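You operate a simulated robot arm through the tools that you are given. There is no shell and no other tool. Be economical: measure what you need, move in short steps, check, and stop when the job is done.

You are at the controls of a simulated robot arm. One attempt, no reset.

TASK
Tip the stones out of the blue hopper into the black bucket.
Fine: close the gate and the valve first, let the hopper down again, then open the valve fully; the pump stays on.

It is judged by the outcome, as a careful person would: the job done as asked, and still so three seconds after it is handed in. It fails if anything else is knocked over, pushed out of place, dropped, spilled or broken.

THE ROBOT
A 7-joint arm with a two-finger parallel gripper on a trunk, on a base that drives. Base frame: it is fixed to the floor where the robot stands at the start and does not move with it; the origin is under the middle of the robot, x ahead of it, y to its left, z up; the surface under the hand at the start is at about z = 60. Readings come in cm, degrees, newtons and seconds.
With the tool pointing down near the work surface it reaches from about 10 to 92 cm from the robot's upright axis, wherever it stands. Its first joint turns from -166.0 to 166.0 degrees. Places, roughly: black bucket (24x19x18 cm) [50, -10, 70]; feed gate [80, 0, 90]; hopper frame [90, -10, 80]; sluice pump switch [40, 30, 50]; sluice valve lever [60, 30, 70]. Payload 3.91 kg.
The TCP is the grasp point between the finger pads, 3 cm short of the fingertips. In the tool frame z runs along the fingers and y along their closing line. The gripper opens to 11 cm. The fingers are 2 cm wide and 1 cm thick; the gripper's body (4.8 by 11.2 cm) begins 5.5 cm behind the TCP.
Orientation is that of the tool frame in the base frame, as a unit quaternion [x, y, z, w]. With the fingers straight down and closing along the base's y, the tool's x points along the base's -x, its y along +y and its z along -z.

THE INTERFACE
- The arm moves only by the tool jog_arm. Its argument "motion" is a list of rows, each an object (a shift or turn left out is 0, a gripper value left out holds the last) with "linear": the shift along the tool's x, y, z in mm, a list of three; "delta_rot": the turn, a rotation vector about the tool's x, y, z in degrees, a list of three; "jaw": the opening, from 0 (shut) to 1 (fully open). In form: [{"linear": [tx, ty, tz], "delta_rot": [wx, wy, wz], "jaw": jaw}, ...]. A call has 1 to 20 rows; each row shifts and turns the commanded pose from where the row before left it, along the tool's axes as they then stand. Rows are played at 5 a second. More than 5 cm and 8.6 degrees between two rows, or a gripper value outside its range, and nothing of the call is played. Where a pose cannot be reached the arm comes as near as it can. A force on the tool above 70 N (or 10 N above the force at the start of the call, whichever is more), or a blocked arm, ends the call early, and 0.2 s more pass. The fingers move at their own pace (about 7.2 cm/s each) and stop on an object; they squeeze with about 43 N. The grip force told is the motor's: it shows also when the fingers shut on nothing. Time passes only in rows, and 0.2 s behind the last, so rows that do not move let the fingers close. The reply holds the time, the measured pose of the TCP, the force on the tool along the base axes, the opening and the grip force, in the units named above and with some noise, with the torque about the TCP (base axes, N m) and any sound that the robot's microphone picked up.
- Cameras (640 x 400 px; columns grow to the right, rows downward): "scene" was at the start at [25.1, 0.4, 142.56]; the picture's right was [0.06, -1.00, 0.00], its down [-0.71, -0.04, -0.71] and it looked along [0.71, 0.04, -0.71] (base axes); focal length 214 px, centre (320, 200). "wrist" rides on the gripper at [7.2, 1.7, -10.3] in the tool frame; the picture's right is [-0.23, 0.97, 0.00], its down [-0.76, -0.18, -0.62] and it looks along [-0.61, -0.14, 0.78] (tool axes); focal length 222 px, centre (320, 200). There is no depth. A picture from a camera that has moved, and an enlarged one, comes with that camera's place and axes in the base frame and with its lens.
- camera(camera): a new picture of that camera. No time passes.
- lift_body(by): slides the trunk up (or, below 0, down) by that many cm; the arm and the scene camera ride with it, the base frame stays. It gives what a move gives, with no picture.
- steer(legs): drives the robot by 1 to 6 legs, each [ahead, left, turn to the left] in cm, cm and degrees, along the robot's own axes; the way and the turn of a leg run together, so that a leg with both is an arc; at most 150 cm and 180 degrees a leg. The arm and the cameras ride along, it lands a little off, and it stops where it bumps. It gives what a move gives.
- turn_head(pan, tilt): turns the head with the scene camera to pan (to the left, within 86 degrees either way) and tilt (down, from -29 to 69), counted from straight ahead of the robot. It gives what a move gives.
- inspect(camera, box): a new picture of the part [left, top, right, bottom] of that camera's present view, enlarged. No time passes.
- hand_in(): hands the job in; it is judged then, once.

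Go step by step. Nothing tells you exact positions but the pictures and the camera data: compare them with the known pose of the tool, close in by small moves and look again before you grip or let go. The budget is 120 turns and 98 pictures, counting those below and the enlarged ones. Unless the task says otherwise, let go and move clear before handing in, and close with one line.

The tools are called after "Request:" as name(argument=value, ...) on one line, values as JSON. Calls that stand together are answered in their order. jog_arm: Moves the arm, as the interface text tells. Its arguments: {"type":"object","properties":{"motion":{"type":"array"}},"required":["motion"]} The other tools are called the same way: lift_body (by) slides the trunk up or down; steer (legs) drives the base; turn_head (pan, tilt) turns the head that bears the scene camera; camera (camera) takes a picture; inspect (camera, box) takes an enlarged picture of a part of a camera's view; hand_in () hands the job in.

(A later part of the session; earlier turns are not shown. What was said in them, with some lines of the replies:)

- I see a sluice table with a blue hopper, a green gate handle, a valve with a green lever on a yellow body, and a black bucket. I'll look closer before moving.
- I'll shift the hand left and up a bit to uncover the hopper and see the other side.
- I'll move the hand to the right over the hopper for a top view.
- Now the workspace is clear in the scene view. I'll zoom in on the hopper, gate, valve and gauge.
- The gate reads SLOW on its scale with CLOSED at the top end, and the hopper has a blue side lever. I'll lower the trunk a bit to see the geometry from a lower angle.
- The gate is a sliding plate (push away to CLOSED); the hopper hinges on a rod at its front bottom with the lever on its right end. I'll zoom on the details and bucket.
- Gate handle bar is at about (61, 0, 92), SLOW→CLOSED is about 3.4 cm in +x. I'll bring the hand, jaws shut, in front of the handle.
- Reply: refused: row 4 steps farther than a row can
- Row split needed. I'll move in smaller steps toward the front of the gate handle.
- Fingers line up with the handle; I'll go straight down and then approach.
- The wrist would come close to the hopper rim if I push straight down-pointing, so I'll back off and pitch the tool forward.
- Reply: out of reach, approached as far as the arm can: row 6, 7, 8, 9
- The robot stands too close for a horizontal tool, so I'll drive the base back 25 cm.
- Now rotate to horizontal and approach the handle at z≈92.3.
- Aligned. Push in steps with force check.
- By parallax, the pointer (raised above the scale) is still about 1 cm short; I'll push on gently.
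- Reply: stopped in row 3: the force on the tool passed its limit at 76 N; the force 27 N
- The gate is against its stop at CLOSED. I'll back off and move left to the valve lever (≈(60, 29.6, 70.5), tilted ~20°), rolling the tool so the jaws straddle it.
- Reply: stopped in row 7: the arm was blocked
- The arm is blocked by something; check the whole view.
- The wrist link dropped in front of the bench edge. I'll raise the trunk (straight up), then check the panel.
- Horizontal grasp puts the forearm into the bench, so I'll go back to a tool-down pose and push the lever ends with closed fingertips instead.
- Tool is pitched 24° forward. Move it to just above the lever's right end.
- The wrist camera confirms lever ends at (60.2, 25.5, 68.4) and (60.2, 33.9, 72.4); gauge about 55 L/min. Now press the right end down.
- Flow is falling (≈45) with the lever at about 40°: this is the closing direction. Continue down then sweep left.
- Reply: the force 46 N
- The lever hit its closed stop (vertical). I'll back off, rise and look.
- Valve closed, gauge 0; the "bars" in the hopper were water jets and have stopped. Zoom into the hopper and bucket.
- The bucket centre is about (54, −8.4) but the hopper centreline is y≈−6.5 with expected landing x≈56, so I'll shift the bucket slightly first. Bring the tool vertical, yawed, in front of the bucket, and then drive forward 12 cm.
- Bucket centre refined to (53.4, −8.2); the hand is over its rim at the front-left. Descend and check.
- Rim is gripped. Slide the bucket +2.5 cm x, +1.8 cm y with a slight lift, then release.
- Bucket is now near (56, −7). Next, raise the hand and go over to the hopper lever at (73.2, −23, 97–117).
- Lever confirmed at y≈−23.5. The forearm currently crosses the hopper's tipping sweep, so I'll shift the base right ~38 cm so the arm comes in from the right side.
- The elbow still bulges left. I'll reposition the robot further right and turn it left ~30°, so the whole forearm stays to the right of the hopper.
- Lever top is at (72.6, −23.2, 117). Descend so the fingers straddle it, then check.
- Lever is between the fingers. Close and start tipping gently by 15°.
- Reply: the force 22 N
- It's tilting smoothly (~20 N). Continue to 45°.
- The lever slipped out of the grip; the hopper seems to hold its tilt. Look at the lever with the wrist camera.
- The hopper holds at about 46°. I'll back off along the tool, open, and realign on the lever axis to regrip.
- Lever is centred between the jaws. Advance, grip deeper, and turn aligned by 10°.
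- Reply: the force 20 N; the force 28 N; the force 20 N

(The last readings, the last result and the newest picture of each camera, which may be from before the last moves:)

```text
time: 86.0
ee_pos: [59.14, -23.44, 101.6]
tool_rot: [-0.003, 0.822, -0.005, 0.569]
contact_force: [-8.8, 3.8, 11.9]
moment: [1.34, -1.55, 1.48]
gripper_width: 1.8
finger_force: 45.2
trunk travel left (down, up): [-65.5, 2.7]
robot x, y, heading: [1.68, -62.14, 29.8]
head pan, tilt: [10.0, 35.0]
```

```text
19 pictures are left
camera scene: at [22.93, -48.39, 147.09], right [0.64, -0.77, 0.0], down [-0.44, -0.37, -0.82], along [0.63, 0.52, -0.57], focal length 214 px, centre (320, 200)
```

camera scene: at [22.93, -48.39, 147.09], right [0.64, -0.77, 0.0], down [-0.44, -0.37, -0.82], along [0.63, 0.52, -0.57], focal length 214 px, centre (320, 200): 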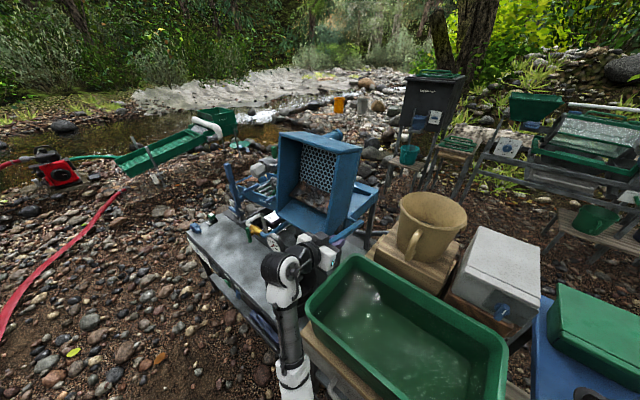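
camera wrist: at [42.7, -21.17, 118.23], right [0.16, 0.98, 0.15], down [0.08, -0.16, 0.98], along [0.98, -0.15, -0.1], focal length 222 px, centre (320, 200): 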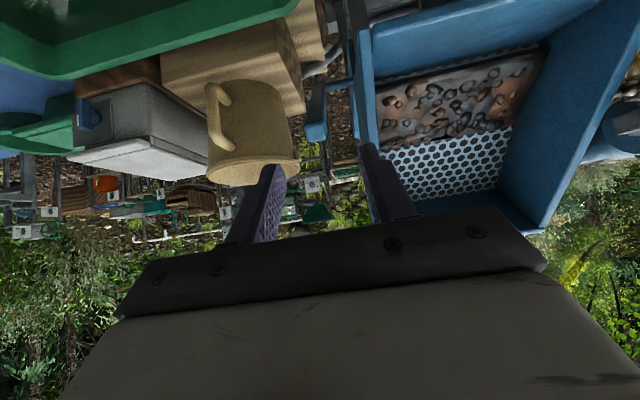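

Request:
inspect(camera="scene", box=[210, 110, 410, 400])

Request:
camera(camera="wrist")

```text
1.38 times, centred on (310, 255) of scene
camera zoom: at [22.93, -48.39, 147.09], right [0.64, -0.77, 0.0], down [-0.44, -0.37, -0.82], along [0.63, 0.52, -0.57], focal length 296 px, centre (334, 124)
```

zoom: 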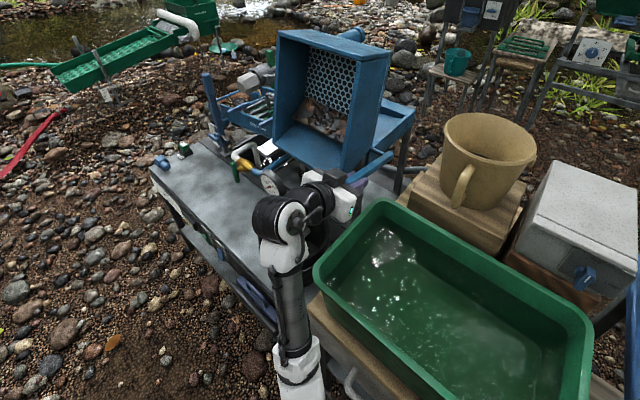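

```text
17 pictures are left
camera wrist: at [46.88, -21.74, 98.52], right [0.08, 0.98, 0.2], down [-0.31, -0.17, 0.93], along [0.95, -0.14, 0.29], focal length 222 px, centre (320, 200)
```

wrist: 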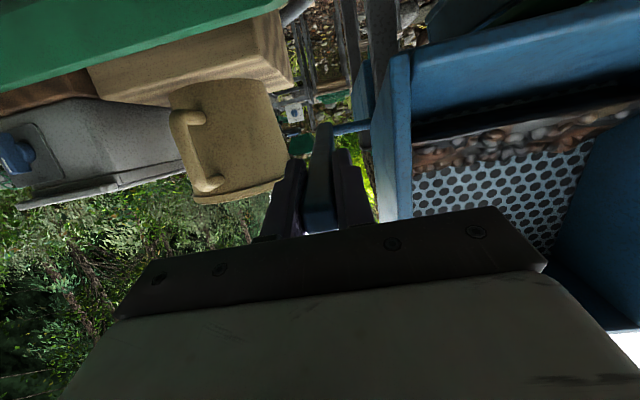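

Stones have gathered at the front wall. Continue slowly through 90°.

Request:
jog_arm(motion=[{"linear": [5.82, 0, 1.0], "delta_rot": [0, -1, 0]}, {"linear": [5.79, 0, 1.2], "delta_rot": [0, -1, 0]}, {}, {"linear": [5.75, 0, 1.5], "delta_rot": [0, -1, 0]}, {}, {"linear": [5.71, 0, 1.67], "delta_rot": [0, -1, 0]}, {}, {}])

Request:
inspect(camera="scene", box=[210, 110, 410, 400])

```text
time: 87.8
ee_pos: [58.77, -23.54, 99.37]
tool_rot: [-0.003, 0.802, -0.005, 0.597]
contact_force: [-14.4, 7.7, 10.5]
moment: [1.02, -1.49, 1.57]
gripper_width: 1.8
finger_force: 45.1
trunk travel left (down, up): [-65.5, 2.7]
robot x, y, heading: [1.66, -62.35, 29.7]
head pan, tilt: [10.0, 35.0]
```

```text
1.38 times, centred on (310, 255) of scene
camera zoom: at [22.91, -48.35, 147.09], right [0.64, -0.77, 0.0], down [-0.44, -0.37, -0.82], along [0.63, 0.52, -0.57], focal length 296 px, centre (334, 124)
```

zoom: 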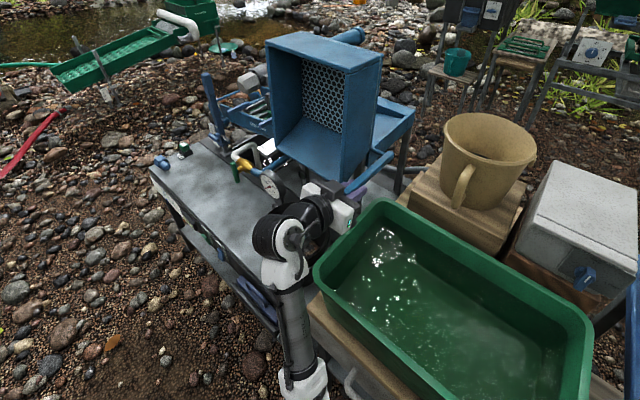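

Request:
jog_arm(motion=[{"linear": [5.66, -1, 1.3], "delta_rot": [0, -1, 0]}, {}, {"linear": [5.61, 0, 1.7], "delta_rot": [0, -1, 0]}, {}, {"linear": [5.56, 0, 2.1], "delta_rot": [0, -1, 0]}, {}, {"linear": [5.5, 0, 2.27], "delta_rot": [0, -1, 0]}, {}, {}, {}, {}])

Request:
inspect(camera="wrist", box=[360, 0, 640, 220])

Request:
inspect(camera="scene", box=[220, 110, 380, 280])

```text
time: 90.2
ee_pos: [59.15, -23.77, 96.74]
tool_rot: [-0.002, 0.782, -0.007, 0.623]
contact_force: [0.0, 0.4, -0.3]
moment: [0.03, 0.02, -0.02]
gripper_width: 0.01
finger_force: 37.8
trunk travel left (down, up): [-65.5, 2.7]
robot x, y, heading: [1.44, -62.11, 29.9]
head pan, tilt: [10.0, 35.0]
```

```text
1.82 times, centred on (500, 110) of wrist
camera zoom: at [47.44, -21.96, 91.89], right [0.06, 0.98, 0.21], down [-0.44, -0.16, 0.88], along [0.9, -0.14, 0.42], focal length 404 px, centre (-7, 364)
```

zoom: 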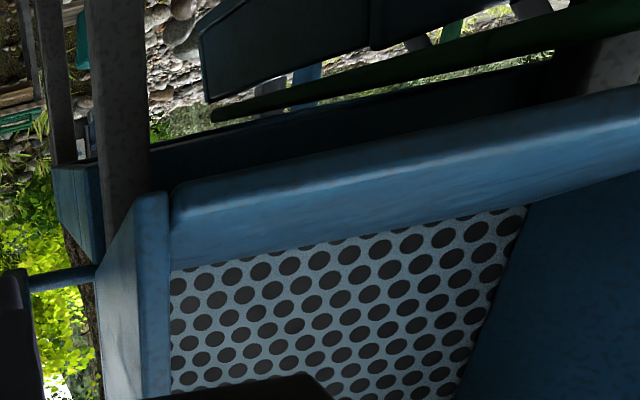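

```text
2.35 times, centred on (300, 195) of scene
camera zoom: at [23.16, -48.36, 147.04], right [0.64, -0.77, 0.0], down [-0.44, -0.37, -0.82], along [0.63, 0.52, -0.57], focal length 505 px, centre (367, 212)
```

zoom: 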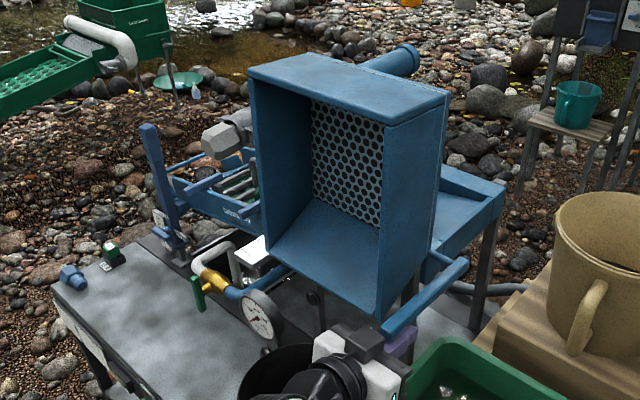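

The hopper is empty (it stopped near 90° and the fingers slid off; it holds itself). Regrip the lever to let the hopper back down under control.

Request:
jog_arm(motion=[{"linear": [0, 0, -45]}, {"linear": [0, 0, -45], "jaw": 0.46}, {"linear": [-12.7, 2, -3]}, {"linear": [-12.7, 2, -3]}, {}])

Request:
camera(camera="wrist")

```text
time: 91.4
ee_pos: [50.22, -23.39, 101.4]
tool_rot: [-0.002, 0.782, -0.007, 0.623]
contact_force: [0.6, 0.2, -0.5]
moment: [0.0, -0.03, 0.0]
gripper_width: 5.06
finger_force: 0.1
trunk travel left (down, up): [-65.5, 2.7]
robot x, y, heading: [1.51, -62.57, 29.8]
head pan, tilt: [10.0, 35.0]
```

```text
13 pictures are left
camera wrist: at [38.56, -21.6, 96.53], right [0.06, 0.98, 0.21], down [-0.44, -0.16, 0.88], along [0.9, -0.14, 0.42], focal length 222 px, centre (320, 200)
```

wrist: 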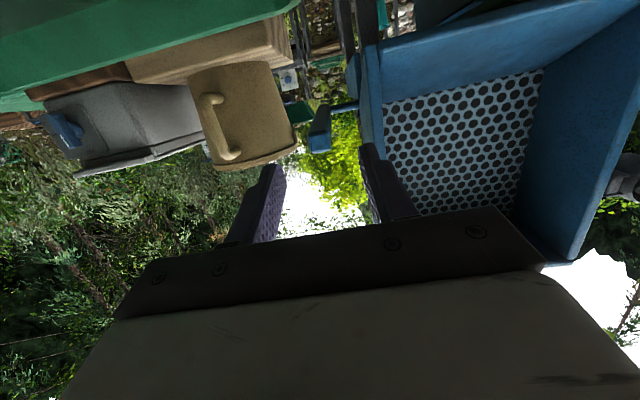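

Request:
jog_arm(motion=[{"linear": [0, 0, 45]}, {"linear": [0, 0, 45]}, {"jaw": 0}, {}, {}, {}, {"linear": [-11.79, 0, -1.97], "delta_rot": [0, 3.2, 0]}, {"linear": [-11.84, 0, -1.6], "delta_rot": [0, 3.2, 0]}, {"linear": [-11.89, 0, -1.23], "delta_rot": [0, 3.2, 0]}, {"linear": [-11.92, 0, -0.85], "delta_rot": [0, 3.2, 0]}, {}])

```text
time: 93.8
ee_pos: [60.24, -23.51, 104.25]
tool_rot: [0.0, 0.847, -0.006, 0.532]
contact_force: [1.5, -29.3, -10.5]
moment: [1.35, 1.18, 2.15]
gripper_width: 1.83
finger_force: 44.8
trunk travel left (down, up): [-65.5, 2.7]
robot x, y, heading: [1.66, -62.43, 29.5]
head pan, tilt: [10.0, 35.0]
```

Request:
jog_arm(motion=[{"linear": [-11.94, -1.5, -0.48], "delta_rot": [0, 3.2, 0]}, {"linear": [-11.95, 0, -0.1], "delta_rot": [0, 3.2, 0]}, {"linear": [-11.95, 0, 0.27], "delta_rot": [0, 3.2, 0]}, {"linear": [-11.93, 0, 0.65], "delta_rot": [0, 3.2, 0]}, {}])

```text
time: 95.0
ee_pos: [62.45, -23.41, 108.19]
tool_rot: [0.0, 0.901, -0.005, 0.435]
contact_force: [-3.1, -27.9, -9.5]
moment: [1.66, 1.55, 1.96]
gripper_width: 1.85
finger_force: 44.9
trunk travel left (down, up): [-65.5, 2.7]
robot x, y, heading: [1.78, -62.4, 29.6]
head pan, tilt: [10.0, 35.0]
```

Request:
jog_arm(motion=[{"linear": [-11.91, -1, 1.02], "delta_rot": [0, 3.2, 0]}, {"linear": [-11.87, 0, 1.39], "delta_rot": [0, 3.2, 0]}, {"linear": [-11.82, 0, 1.77], "delta_rot": [0, 3.2, 0]}, {"linear": [-11.76, 0, 2.14], "delta_rot": [0, 3.2, 0]}, {"linear": [-11.68, 0, 2.5], "delta_rot": [0, 3.2, 0]}, {}])

```text
time: 96.4
ee_pos: [67.01, -23.47, 111.86]
tool_rot: [0.0, 0.952, -0.006, 0.307]
contact_force: [-11.3, -11.6, 3.2]
moment: [2.11, 1.69, 1.46]
gripper_width: 1.84
finger_force: 44.8
trunk travel left (down, up): [-65.5, 2.7]
robot x, y, heading: [1.31, -62.18, 29.8]
head pan, tilt: [10.0, 35.0]
```

Request:
jog_arm(motion=[{"linear": [-11.6, 0, 2.87], "delta_rot": [0, 3.2, 0]}, {"linear": [-11.5, 0, 3.23], "delta_rot": [0, 3.2, 0]}, {"linear": [-5.7, 0, 1.8], "delta_rot": [0, 1.6, 0]}, {"linear": [-5.7, 0, 1.8], "delta_rot": [0, 1.6, 0]}, {"linear": [-5.64, 0, 2], "delta_rot": [0, 1.6, 0]}, {"linear": [-5.64, 0, 2], "delta_rot": [0, 1.6, 0]}, {}])

```text
time: 98.0
ee_pos: [71.55, -23.49, 113.19]
tool_rot: [0.0, 0.98, -0.006, 0.199]
contact_force: [-11.4, -0.5, 22.6]
moment: [2.5, 1.63, 0.99]
gripper_width: 1.82
finger_force: 45.4
trunk travel left (down, up): [-65.5, 2.7]
robot x, y, heading: [1.61, -62.34, 29.9]
head pan, tilt: [10.0, 35.0]
```

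Request:
jog_arm(motion=[{"linear": [-4, 0, 1.3], "delta_rot": [0, 1, 0]}, {"linear": [-4, 0, 1.4], "delta_rot": [0, 1, 0]}, {"linear": [-3, 0, 1.1], "delta_rot": [0, 0.5, 0]}, {}])

Request:
inspect(camera="scene", box=[220, 110, 420, 270])

```text
time: 99.0
ee_pos: [72.59, -23.52, 113.19]
tool_rot: [0.001, 0.984, -0.005, 0.178]
contact_force: [-9.9, 0.8, 29.1]
moment: [2.65, 1.54, 0.92]
gripper_width: 1.85
finger_force: 44.8
trunk travel left (down, up): [-65.5, 2.7]
robot x, y, heading: [1.72, -62.14, 29.9]
head pan, tilt: [10.0, 35.0]
```

```text
2.50 times, centred on (320, 190) of scene
camera zoom: at [22.81, -48.52, 147.14], right [0.64, -0.77, 0.0], down [-0.44, -0.37, -0.82], along [0.63, 0.53, -0.57], focal length 536 px, centre (320, 225)
```

zoom: 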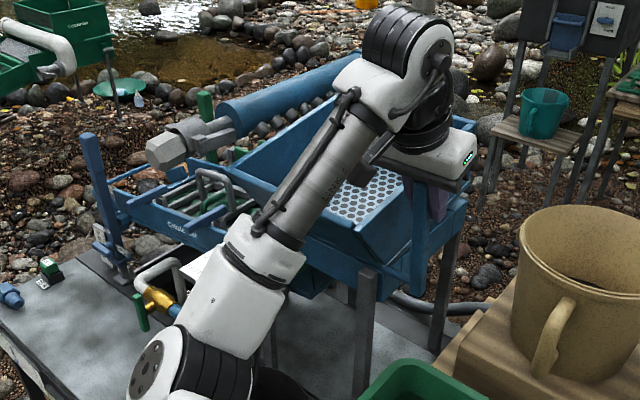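

Almost down; push the last bit until it seats.

Request:
jog_arm(motion=[{"linear": [-4, 0, -1.5]}, {"linear": [-4, 0, 0]}, {"linear": [-4, 0, 0]}, {}])

```text
time: 100.0
ee_pos: [74.1, -23.43, 113.15]
tool_rot: [0.002, 0.985, -0.007, 0.174]
contact_force: [-9.8, -1.3, -8.8]
moment: [2.53, 1.48, 0.85]
gripper_width: 1.84
finger_force: 45.1
trunk travel left (down, up): [-65.5, 2.7]
robot x, y, heading: [2.1, -62.68, 29.7]
head pan, tilt: [10.0, 35.0]
```

Request:
jog_arm(motion=[{"linear": [-4, 0, 1.2], "delta_rot": [0, 1, 0]}, {"linear": [-4, 0, 1.2], "delta_rot": [0, 1, 0]}, {}])

Request:
inspect(camera="wrist", box=[240, 0, 640, 250])

```text
time: 100.8
ee_pos: [74.76, -23.45, 113.39]
tool_rot: [0.002, 0.988, -0.007, 0.155]
contact_force: [-30.0, -9.8, -24.8]
moment: [2.36, -0.57, 0.8]
gripper_width: 1.83
finger_force: 44.8
trunk travel left (down, up): [-65.5, 2.7]
robot x, y, heading: [1.8, -62.27, 29.9]
head pan, tilt: [10.0, 35.0]
```

```text
1.60 times, centred on (440, 125) of wrist
camera zoom: at [64.75, -21.57, 120.84], right [0.22, 0.97, 0.06], down [0.53, -0.17, 0.83], along [0.82, -0.15, -0.56], focal length 355 px, centre (128, 320)
```

zoom: 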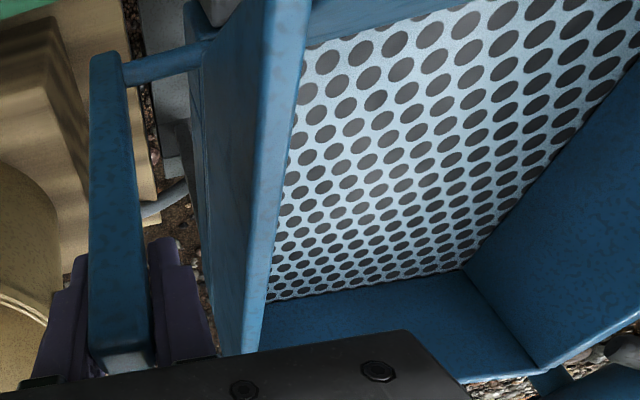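

It has seated (force jump). Release, rise clear, then check.

Request:
jog_arm(motion=[{"jaw": 0.46}, {}, {"linear": [-3, 0, -40]}, {"linear": [-3, 0, -40]}, {"linear": [0, 0, -45]}, {"linear": [0, 0, -45]}, {"linear": [45, -10, 0]}, {"linear": [45, -10, 0]}, {"linear": [45, -10, 0]}, {"linear": [45, -10, 0]}, {}])

Request:
inspect(camera="scene", box=[200, 110, 420, 330])

```text
time: 103.2
ee_pos: [53.52, -27.24, 123.83]
tool_rot: [0.0, 0.987, -0.007, 0.158]
contact_force: [-0.4, -0.1, -0.5]
moment: [-0.03, 0.02, -0.01]
gripper_width: 5.04
finger_force: 0.1
trunk travel left (down, up): [-65.5, 2.7]
robot x, y, heading: [1.52, -62.23, 29.7]
head pan, tilt: [10.0, 35.0]
```

```text
1.82 times, centred on (310, 220) of scene
camera zoom: at [23.2, -48.36, 147.04], right [0.64, -0.77, 0.0], down [-0.44, -0.37, -0.82], along [0.63, 0.52, -0.57], focal length 390 px, centre (338, 164)
```

zoom: 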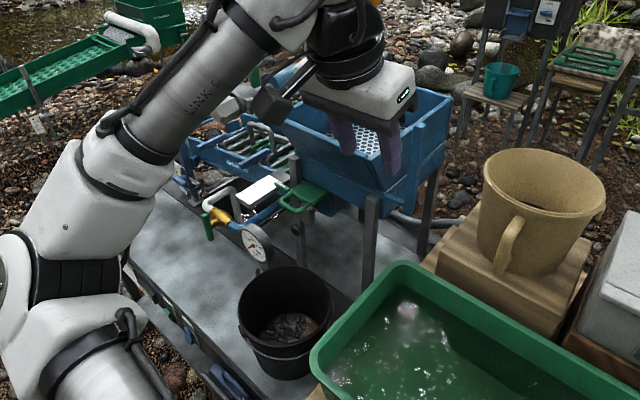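

Stones are in the bucket and the hopper sits flat. Now drive back to in front of the bench for the valve.

Request:
steer(legs=[[-16, 0, 0], [0, 0, -30], [0, 70, 0], [-11, 0, 0]])

Request:
turn_head(pan=0, tilt=35)

Request:
camera(camera="scene")

```text
time: 112.3
ee_pos: [37.72, 5.22, 123.98]
tool_rot: [0.241, 0.957, -0.045, 0.153]
contact_force: [-0.6, -0.2, -0.5]
moment: [0.01, -0.01, 0.0]
gripper_width: 5.07
finger_force: 0.1
trunk travel left (down, up): [-65.5, 2.7]
robot x, y, heading: [-24.01, -1.29, 1.7]
head pan, tilt: [10.0, 35.0]
```

```text
time: 113.0
ee_pos: [37.92, 5.15, 124.0]
tool_rot: [0.241, 0.957, -0.046, 0.152]
contact_force: [-0.4, -0.2, 0.1]
moment: [-0.01, -0.02, 0.0]
gripper_width: 5.09
finger_force: 0.1
trunk travel left (down, up): [-65.5, 2.7]
robot x, y, heading: [-24.63, -1.63, 1.5]
head pan, tilt: [0.0, 35.0]
```

```text
9 pictures are left
camera scene: at [1.43, -0.75, 147.04], right [0.03, -1.0, 0.0], down [-0.57, -0.02, -0.82], along [0.82, 0.02, -0.57], focal length 214 px, centre (320, 200)
```

scene: 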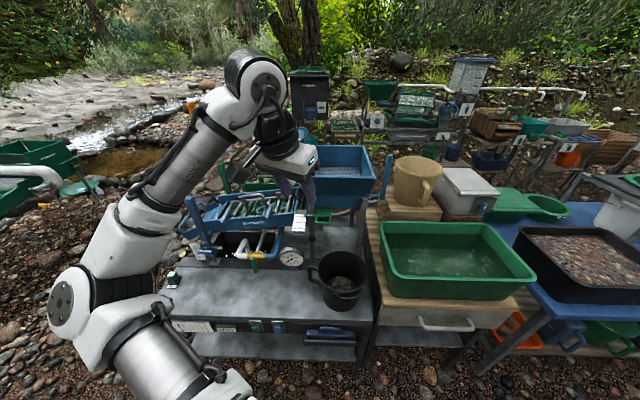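

Correct the yaw and move down to the right side of the valve lever's upper end.

Request:
jog_arm(motion=[{"delta_rot": [-2.2, 0, -6.65], "jaw": 0}, {"delta_rot": [-2.2, 0, -6.65]}, {"delta_rot": [-2.2, 0, -6.65]}, {"delta_rot": [-2.2, 0, -6.65]}, {"linear": [-6.4, 17.6, 38.1]}, {"linear": [-6.4, 17.6, 38.1]}, {"linear": [-6.4, 17.6, 38.1]}, {"linear": [-6.4, 17.6, 38.1]}, {"linear": [-6.4, 17.6, 38.1]}, {"linear": [-6.4, 17.6, 38.1]}, {"linear": [-6.4, 17.6, 38.1]}, {"linear": [-6.4, 17.6, 38.1]}, {"linear": [-6.4, 17.6, 38.1]}, {"linear": [-6.4, 17.6, 38.1]}, {"linear": [-6.4, 17.6, 38.1]}, {}])

Request:
camera(camera="wrist")

```text
time: 116.4
ee_pos: [57.54, 24.01, 86.14]
tool_rot: [0.002, 0.988, -0.006, 0.156]
contact_force: [0.5, 0.1, -0.6]
moment: [-0.01, 0.02, 0.0]
gripper_width: 0.0
finger_force: 38.0
trunk travel left (down, up): [-65.5, 2.7]
robot x, y, heading: [-24.43, -1.29, 1.3]
head pan, tilt: [0.0, 35.0]
```

```text
8 pictures are left
camera wrist: at [47.48, 25.89, 93.64], right [0.22, 0.97, 0.06], down [0.53, -0.17, 0.83], along [0.82, -0.15, -0.56], focal length 222 px, centre (320, 200)
```

wrist: 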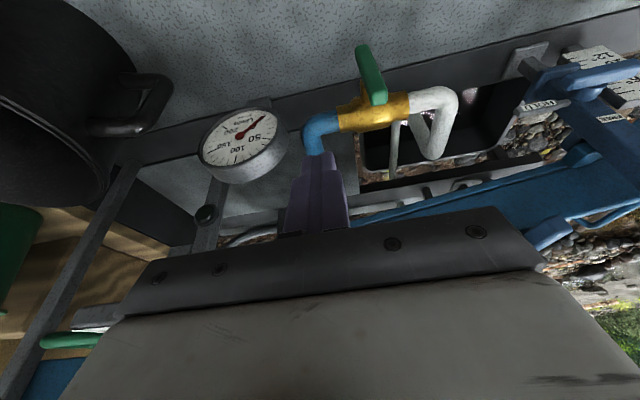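

Lever upper end at (60.2, 29.1, 76). Lower beside it on the right and push left.

Request:
jog_arm(motion=[{"linear": [5.2, 6.7, 33.4]}, {"linear": [5.2, 6.7, 33.4]}, {"linear": [5.2, 6.7, 33.4]}, {}, {"linear": [0, 6, 0]}, {"linear": [0, 6, 0]}, {"linear": [0, 6, 0]}, {"linear": [0, 6, 0]}, {"linear": [0, 6, 0]}, {"linear": [0, 6, 0]}, {"linear": [0, 6, 0]}, {"linear": [0, 5, 0]}, {}])

Request:
camera(camera="wrist")

```text
time: 119.2
ee_pos: [59.19, 30.47, 76.05]
tool_rot: [0.003, 0.988, -0.006, 0.155]
contact_force: [-0.6, -0.6, 0.9]
moment: [0.01, -0.01, 0.03]
gripper_width: 0.01
finger_force: 37.5
trunk travel left (down, up): [-65.5, 2.7]
robot x, y, heading: [-24.11, -1.6, 1.7]
head pan, tilt: [0.0, 35.0]
```

```text
7 pictures are left
camera wrist: at [49.13, 32.34, 83.5], right [0.22, 0.97, 0.06], down [0.53, -0.17, 0.83], along [0.82, -0.15, -0.56], focal length 222 px, centre (320, 200)
```

wrist: 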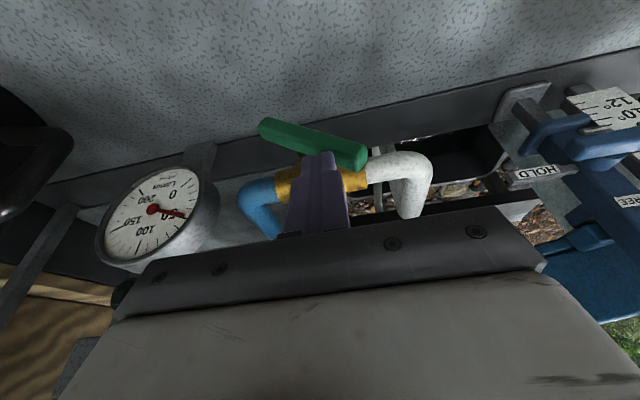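

Lever is at ~38°, flow rising. Hop over and press the left end down.

Request:
jog_arm(motion=[{"linear": [-6.8, 0, -20.9]}, {"linear": [0, 13, 0]}, {"linear": [0, 12, 0]}, {"linear": [1.55, 0, 4.75]}, {"linear": [1.55, 0, 4.75]}, {"linear": [1.55, 0, 4.75]}, {"linear": [1.55, 0, 4.75]}, {"linear": [1.55, 0, 4.75]}, {"linear": [1.55, 0, 4.75]}, {"linear": [1.55, 0, 4.75]}, {"linear": [1.55, 0, 4.75]}, {}])

Request:
camera(camera="wrist")

```text
time: 121.8
ee_pos: [59.27, 32.91, 74.33]
tool_rot: [0.002, 0.988, -0.005, 0.157]
contact_force: [-5.6, 0.4, 12.8]
moment: [0.01, 0.14, 0.17]
gripper_width: 0.0
finger_force: 37.6
trunk travel left (down, up): [-65.5, 2.7]
robot x, y, heading: [-24.76, -1.55, 1.4]
head pan, tilt: [0.0, 35.0]
```

```text
6 pictures are left
camera wrist: at [49.19, 34.8, 81.83], right [0.22, 0.97, 0.06], down [0.53, -0.17, 0.83], along [0.82, -0.15, -0.55], focal length 222 px, centre (320, 200)
```

wrist: 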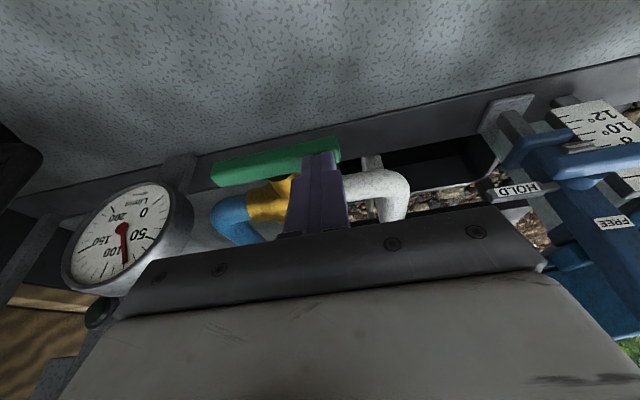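

Flow is now ~75–80 and force is building; press a little more to confirm the stop.

Request:
jog_arm(motion=[{"linear": [0.9, 0, 2.8]}, {"linear": [0.9, 0, 2.8]}, {}])

```text
time: 122.6
ee_pos: [59.23, 32.93, 74.24]
tool_rot: [0.004, 0.987, -0.005, 0.16]
contact_force: [-8.5, -11.5, 41.3]
moment: [-0.57, 0.15, 0.26]
gripper_width: 0.0
finger_force: 37.1
trunk travel left (down, up): [-65.5, 2.7]
robot x, y, heading: [-24.72, -1.73, 1.8]
head pan, tilt: [0.0, 35.0]
```

At the open stop (41 N, no further motion). Lift away, retreat, and check everything.

Request:
jog_arm(motion=[{"linear": [-5, 0, -20]}, {"linear": [-14, 0, -43]}, {"linear": [-14, 0, -43]}, {"linear": [-14, 0, -43]}, {"linear": [-14, 0, -43]}, {"linear": [-14, 0, -43]}, {"linear": [45, 10, 0]}, {"linear": [45, 10, 0]}, {"linear": [45, 10, 0]}, {}])

Request:
camera(camera="scene")

Request:
inspect(camera="scene", box=[200, 130, 400, 320])

```text
time: 124.8
ee_pos: [46.16, 36.41, 94.19]
tool_rot: [0.003, 0.988, -0.006, 0.156]
contact_force: [0.3, 0.2, -0.6]
moment: [-0.02, 0.0, -0.02]
gripper_width: 0.0
finger_force: 37.6
trunk travel left (down, up): [-65.5, 2.7]
robot x, y, heading: [-24.44, -1.72, 1.8]
head pan, tilt: [0.0, 35.0]
```

```text
5 pictures are left
camera scene: at [1.45, -0.78, 147.04], right [0.03, -1.0, 0.0], down [-0.57, -0.02, -0.82], along [0.82, 0.02, -0.57], focal length 214 px, centre (320, 200)
```

scene: 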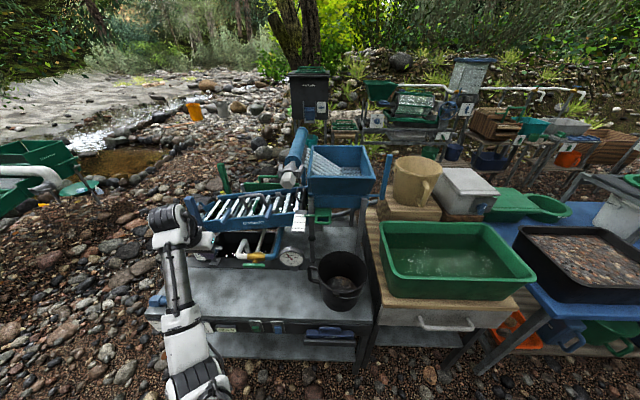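

```text
2.11 times, centred on (300, 225) of scene
camera zoom: at [1.45, -0.78, 147.04], right [0.03, -1.0, 0.0], down [-0.57, -0.02, -0.82], along [0.82, 0.02, -0.57], focal length 452 px, centre (362, 147)
```

zoom: 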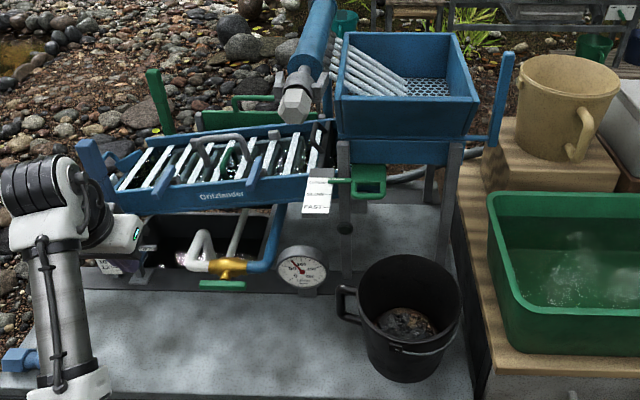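

Request:
inspect(camera="scene", box=[280, 130, 400, 215])

Request:
inspect(camera="scene", box=[220, 220, 380, 340])

```text
4.71 times, centred on (340, 172) of scene
camera zoom: at [1.45, -0.78, 147.04], right [0.03, -1.0, 0.0], down [-0.57, -0.02, -0.82], along [0.82, 0.02, -0.57], focal length 1009 px, centre (226, 329)
```

zoom: 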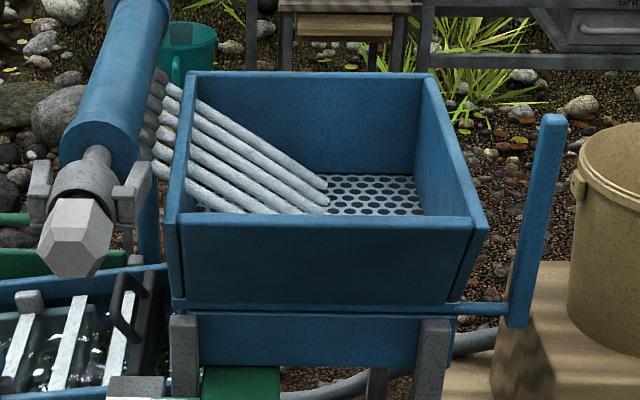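

```text
3.33 times, centred on (300, 280) of scene
camera zoom: at [1.45, -0.78, 147.04], right [0.03, -1.0, 0.0], down [-0.57, -0.02, -0.82], along [0.82, 0.02, -0.57], focal length 715 px, centre (387, -67)
```

zoom: 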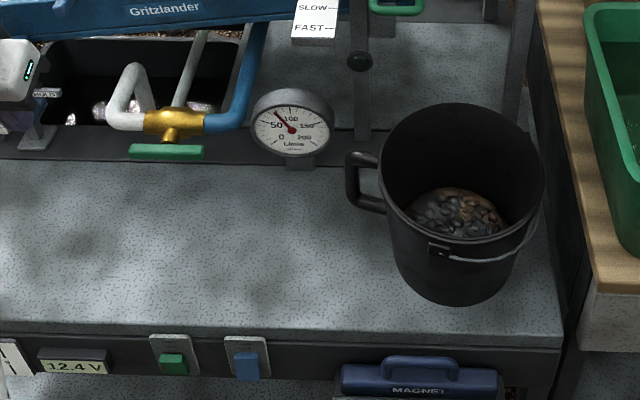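

The stones are in the bucket with none on the bench. The hopper is empty and seated, the gate is closed, the valve is fully open at about 78 L/min, the pump is running and the hand is clear. I'm handing in.

Request:
hand_in()

```text
The job is handed in.
```

The stones are in the black bucket, and none are on the bench. I closed the gate and the valve first, tipped the hopper and let it back down empty, then opened the valve to its stop (about 78 L/min). The gate is still closed and the pump was left on. I also slid the bucket about 3 cm before tipping so it sat under the hopper lip.
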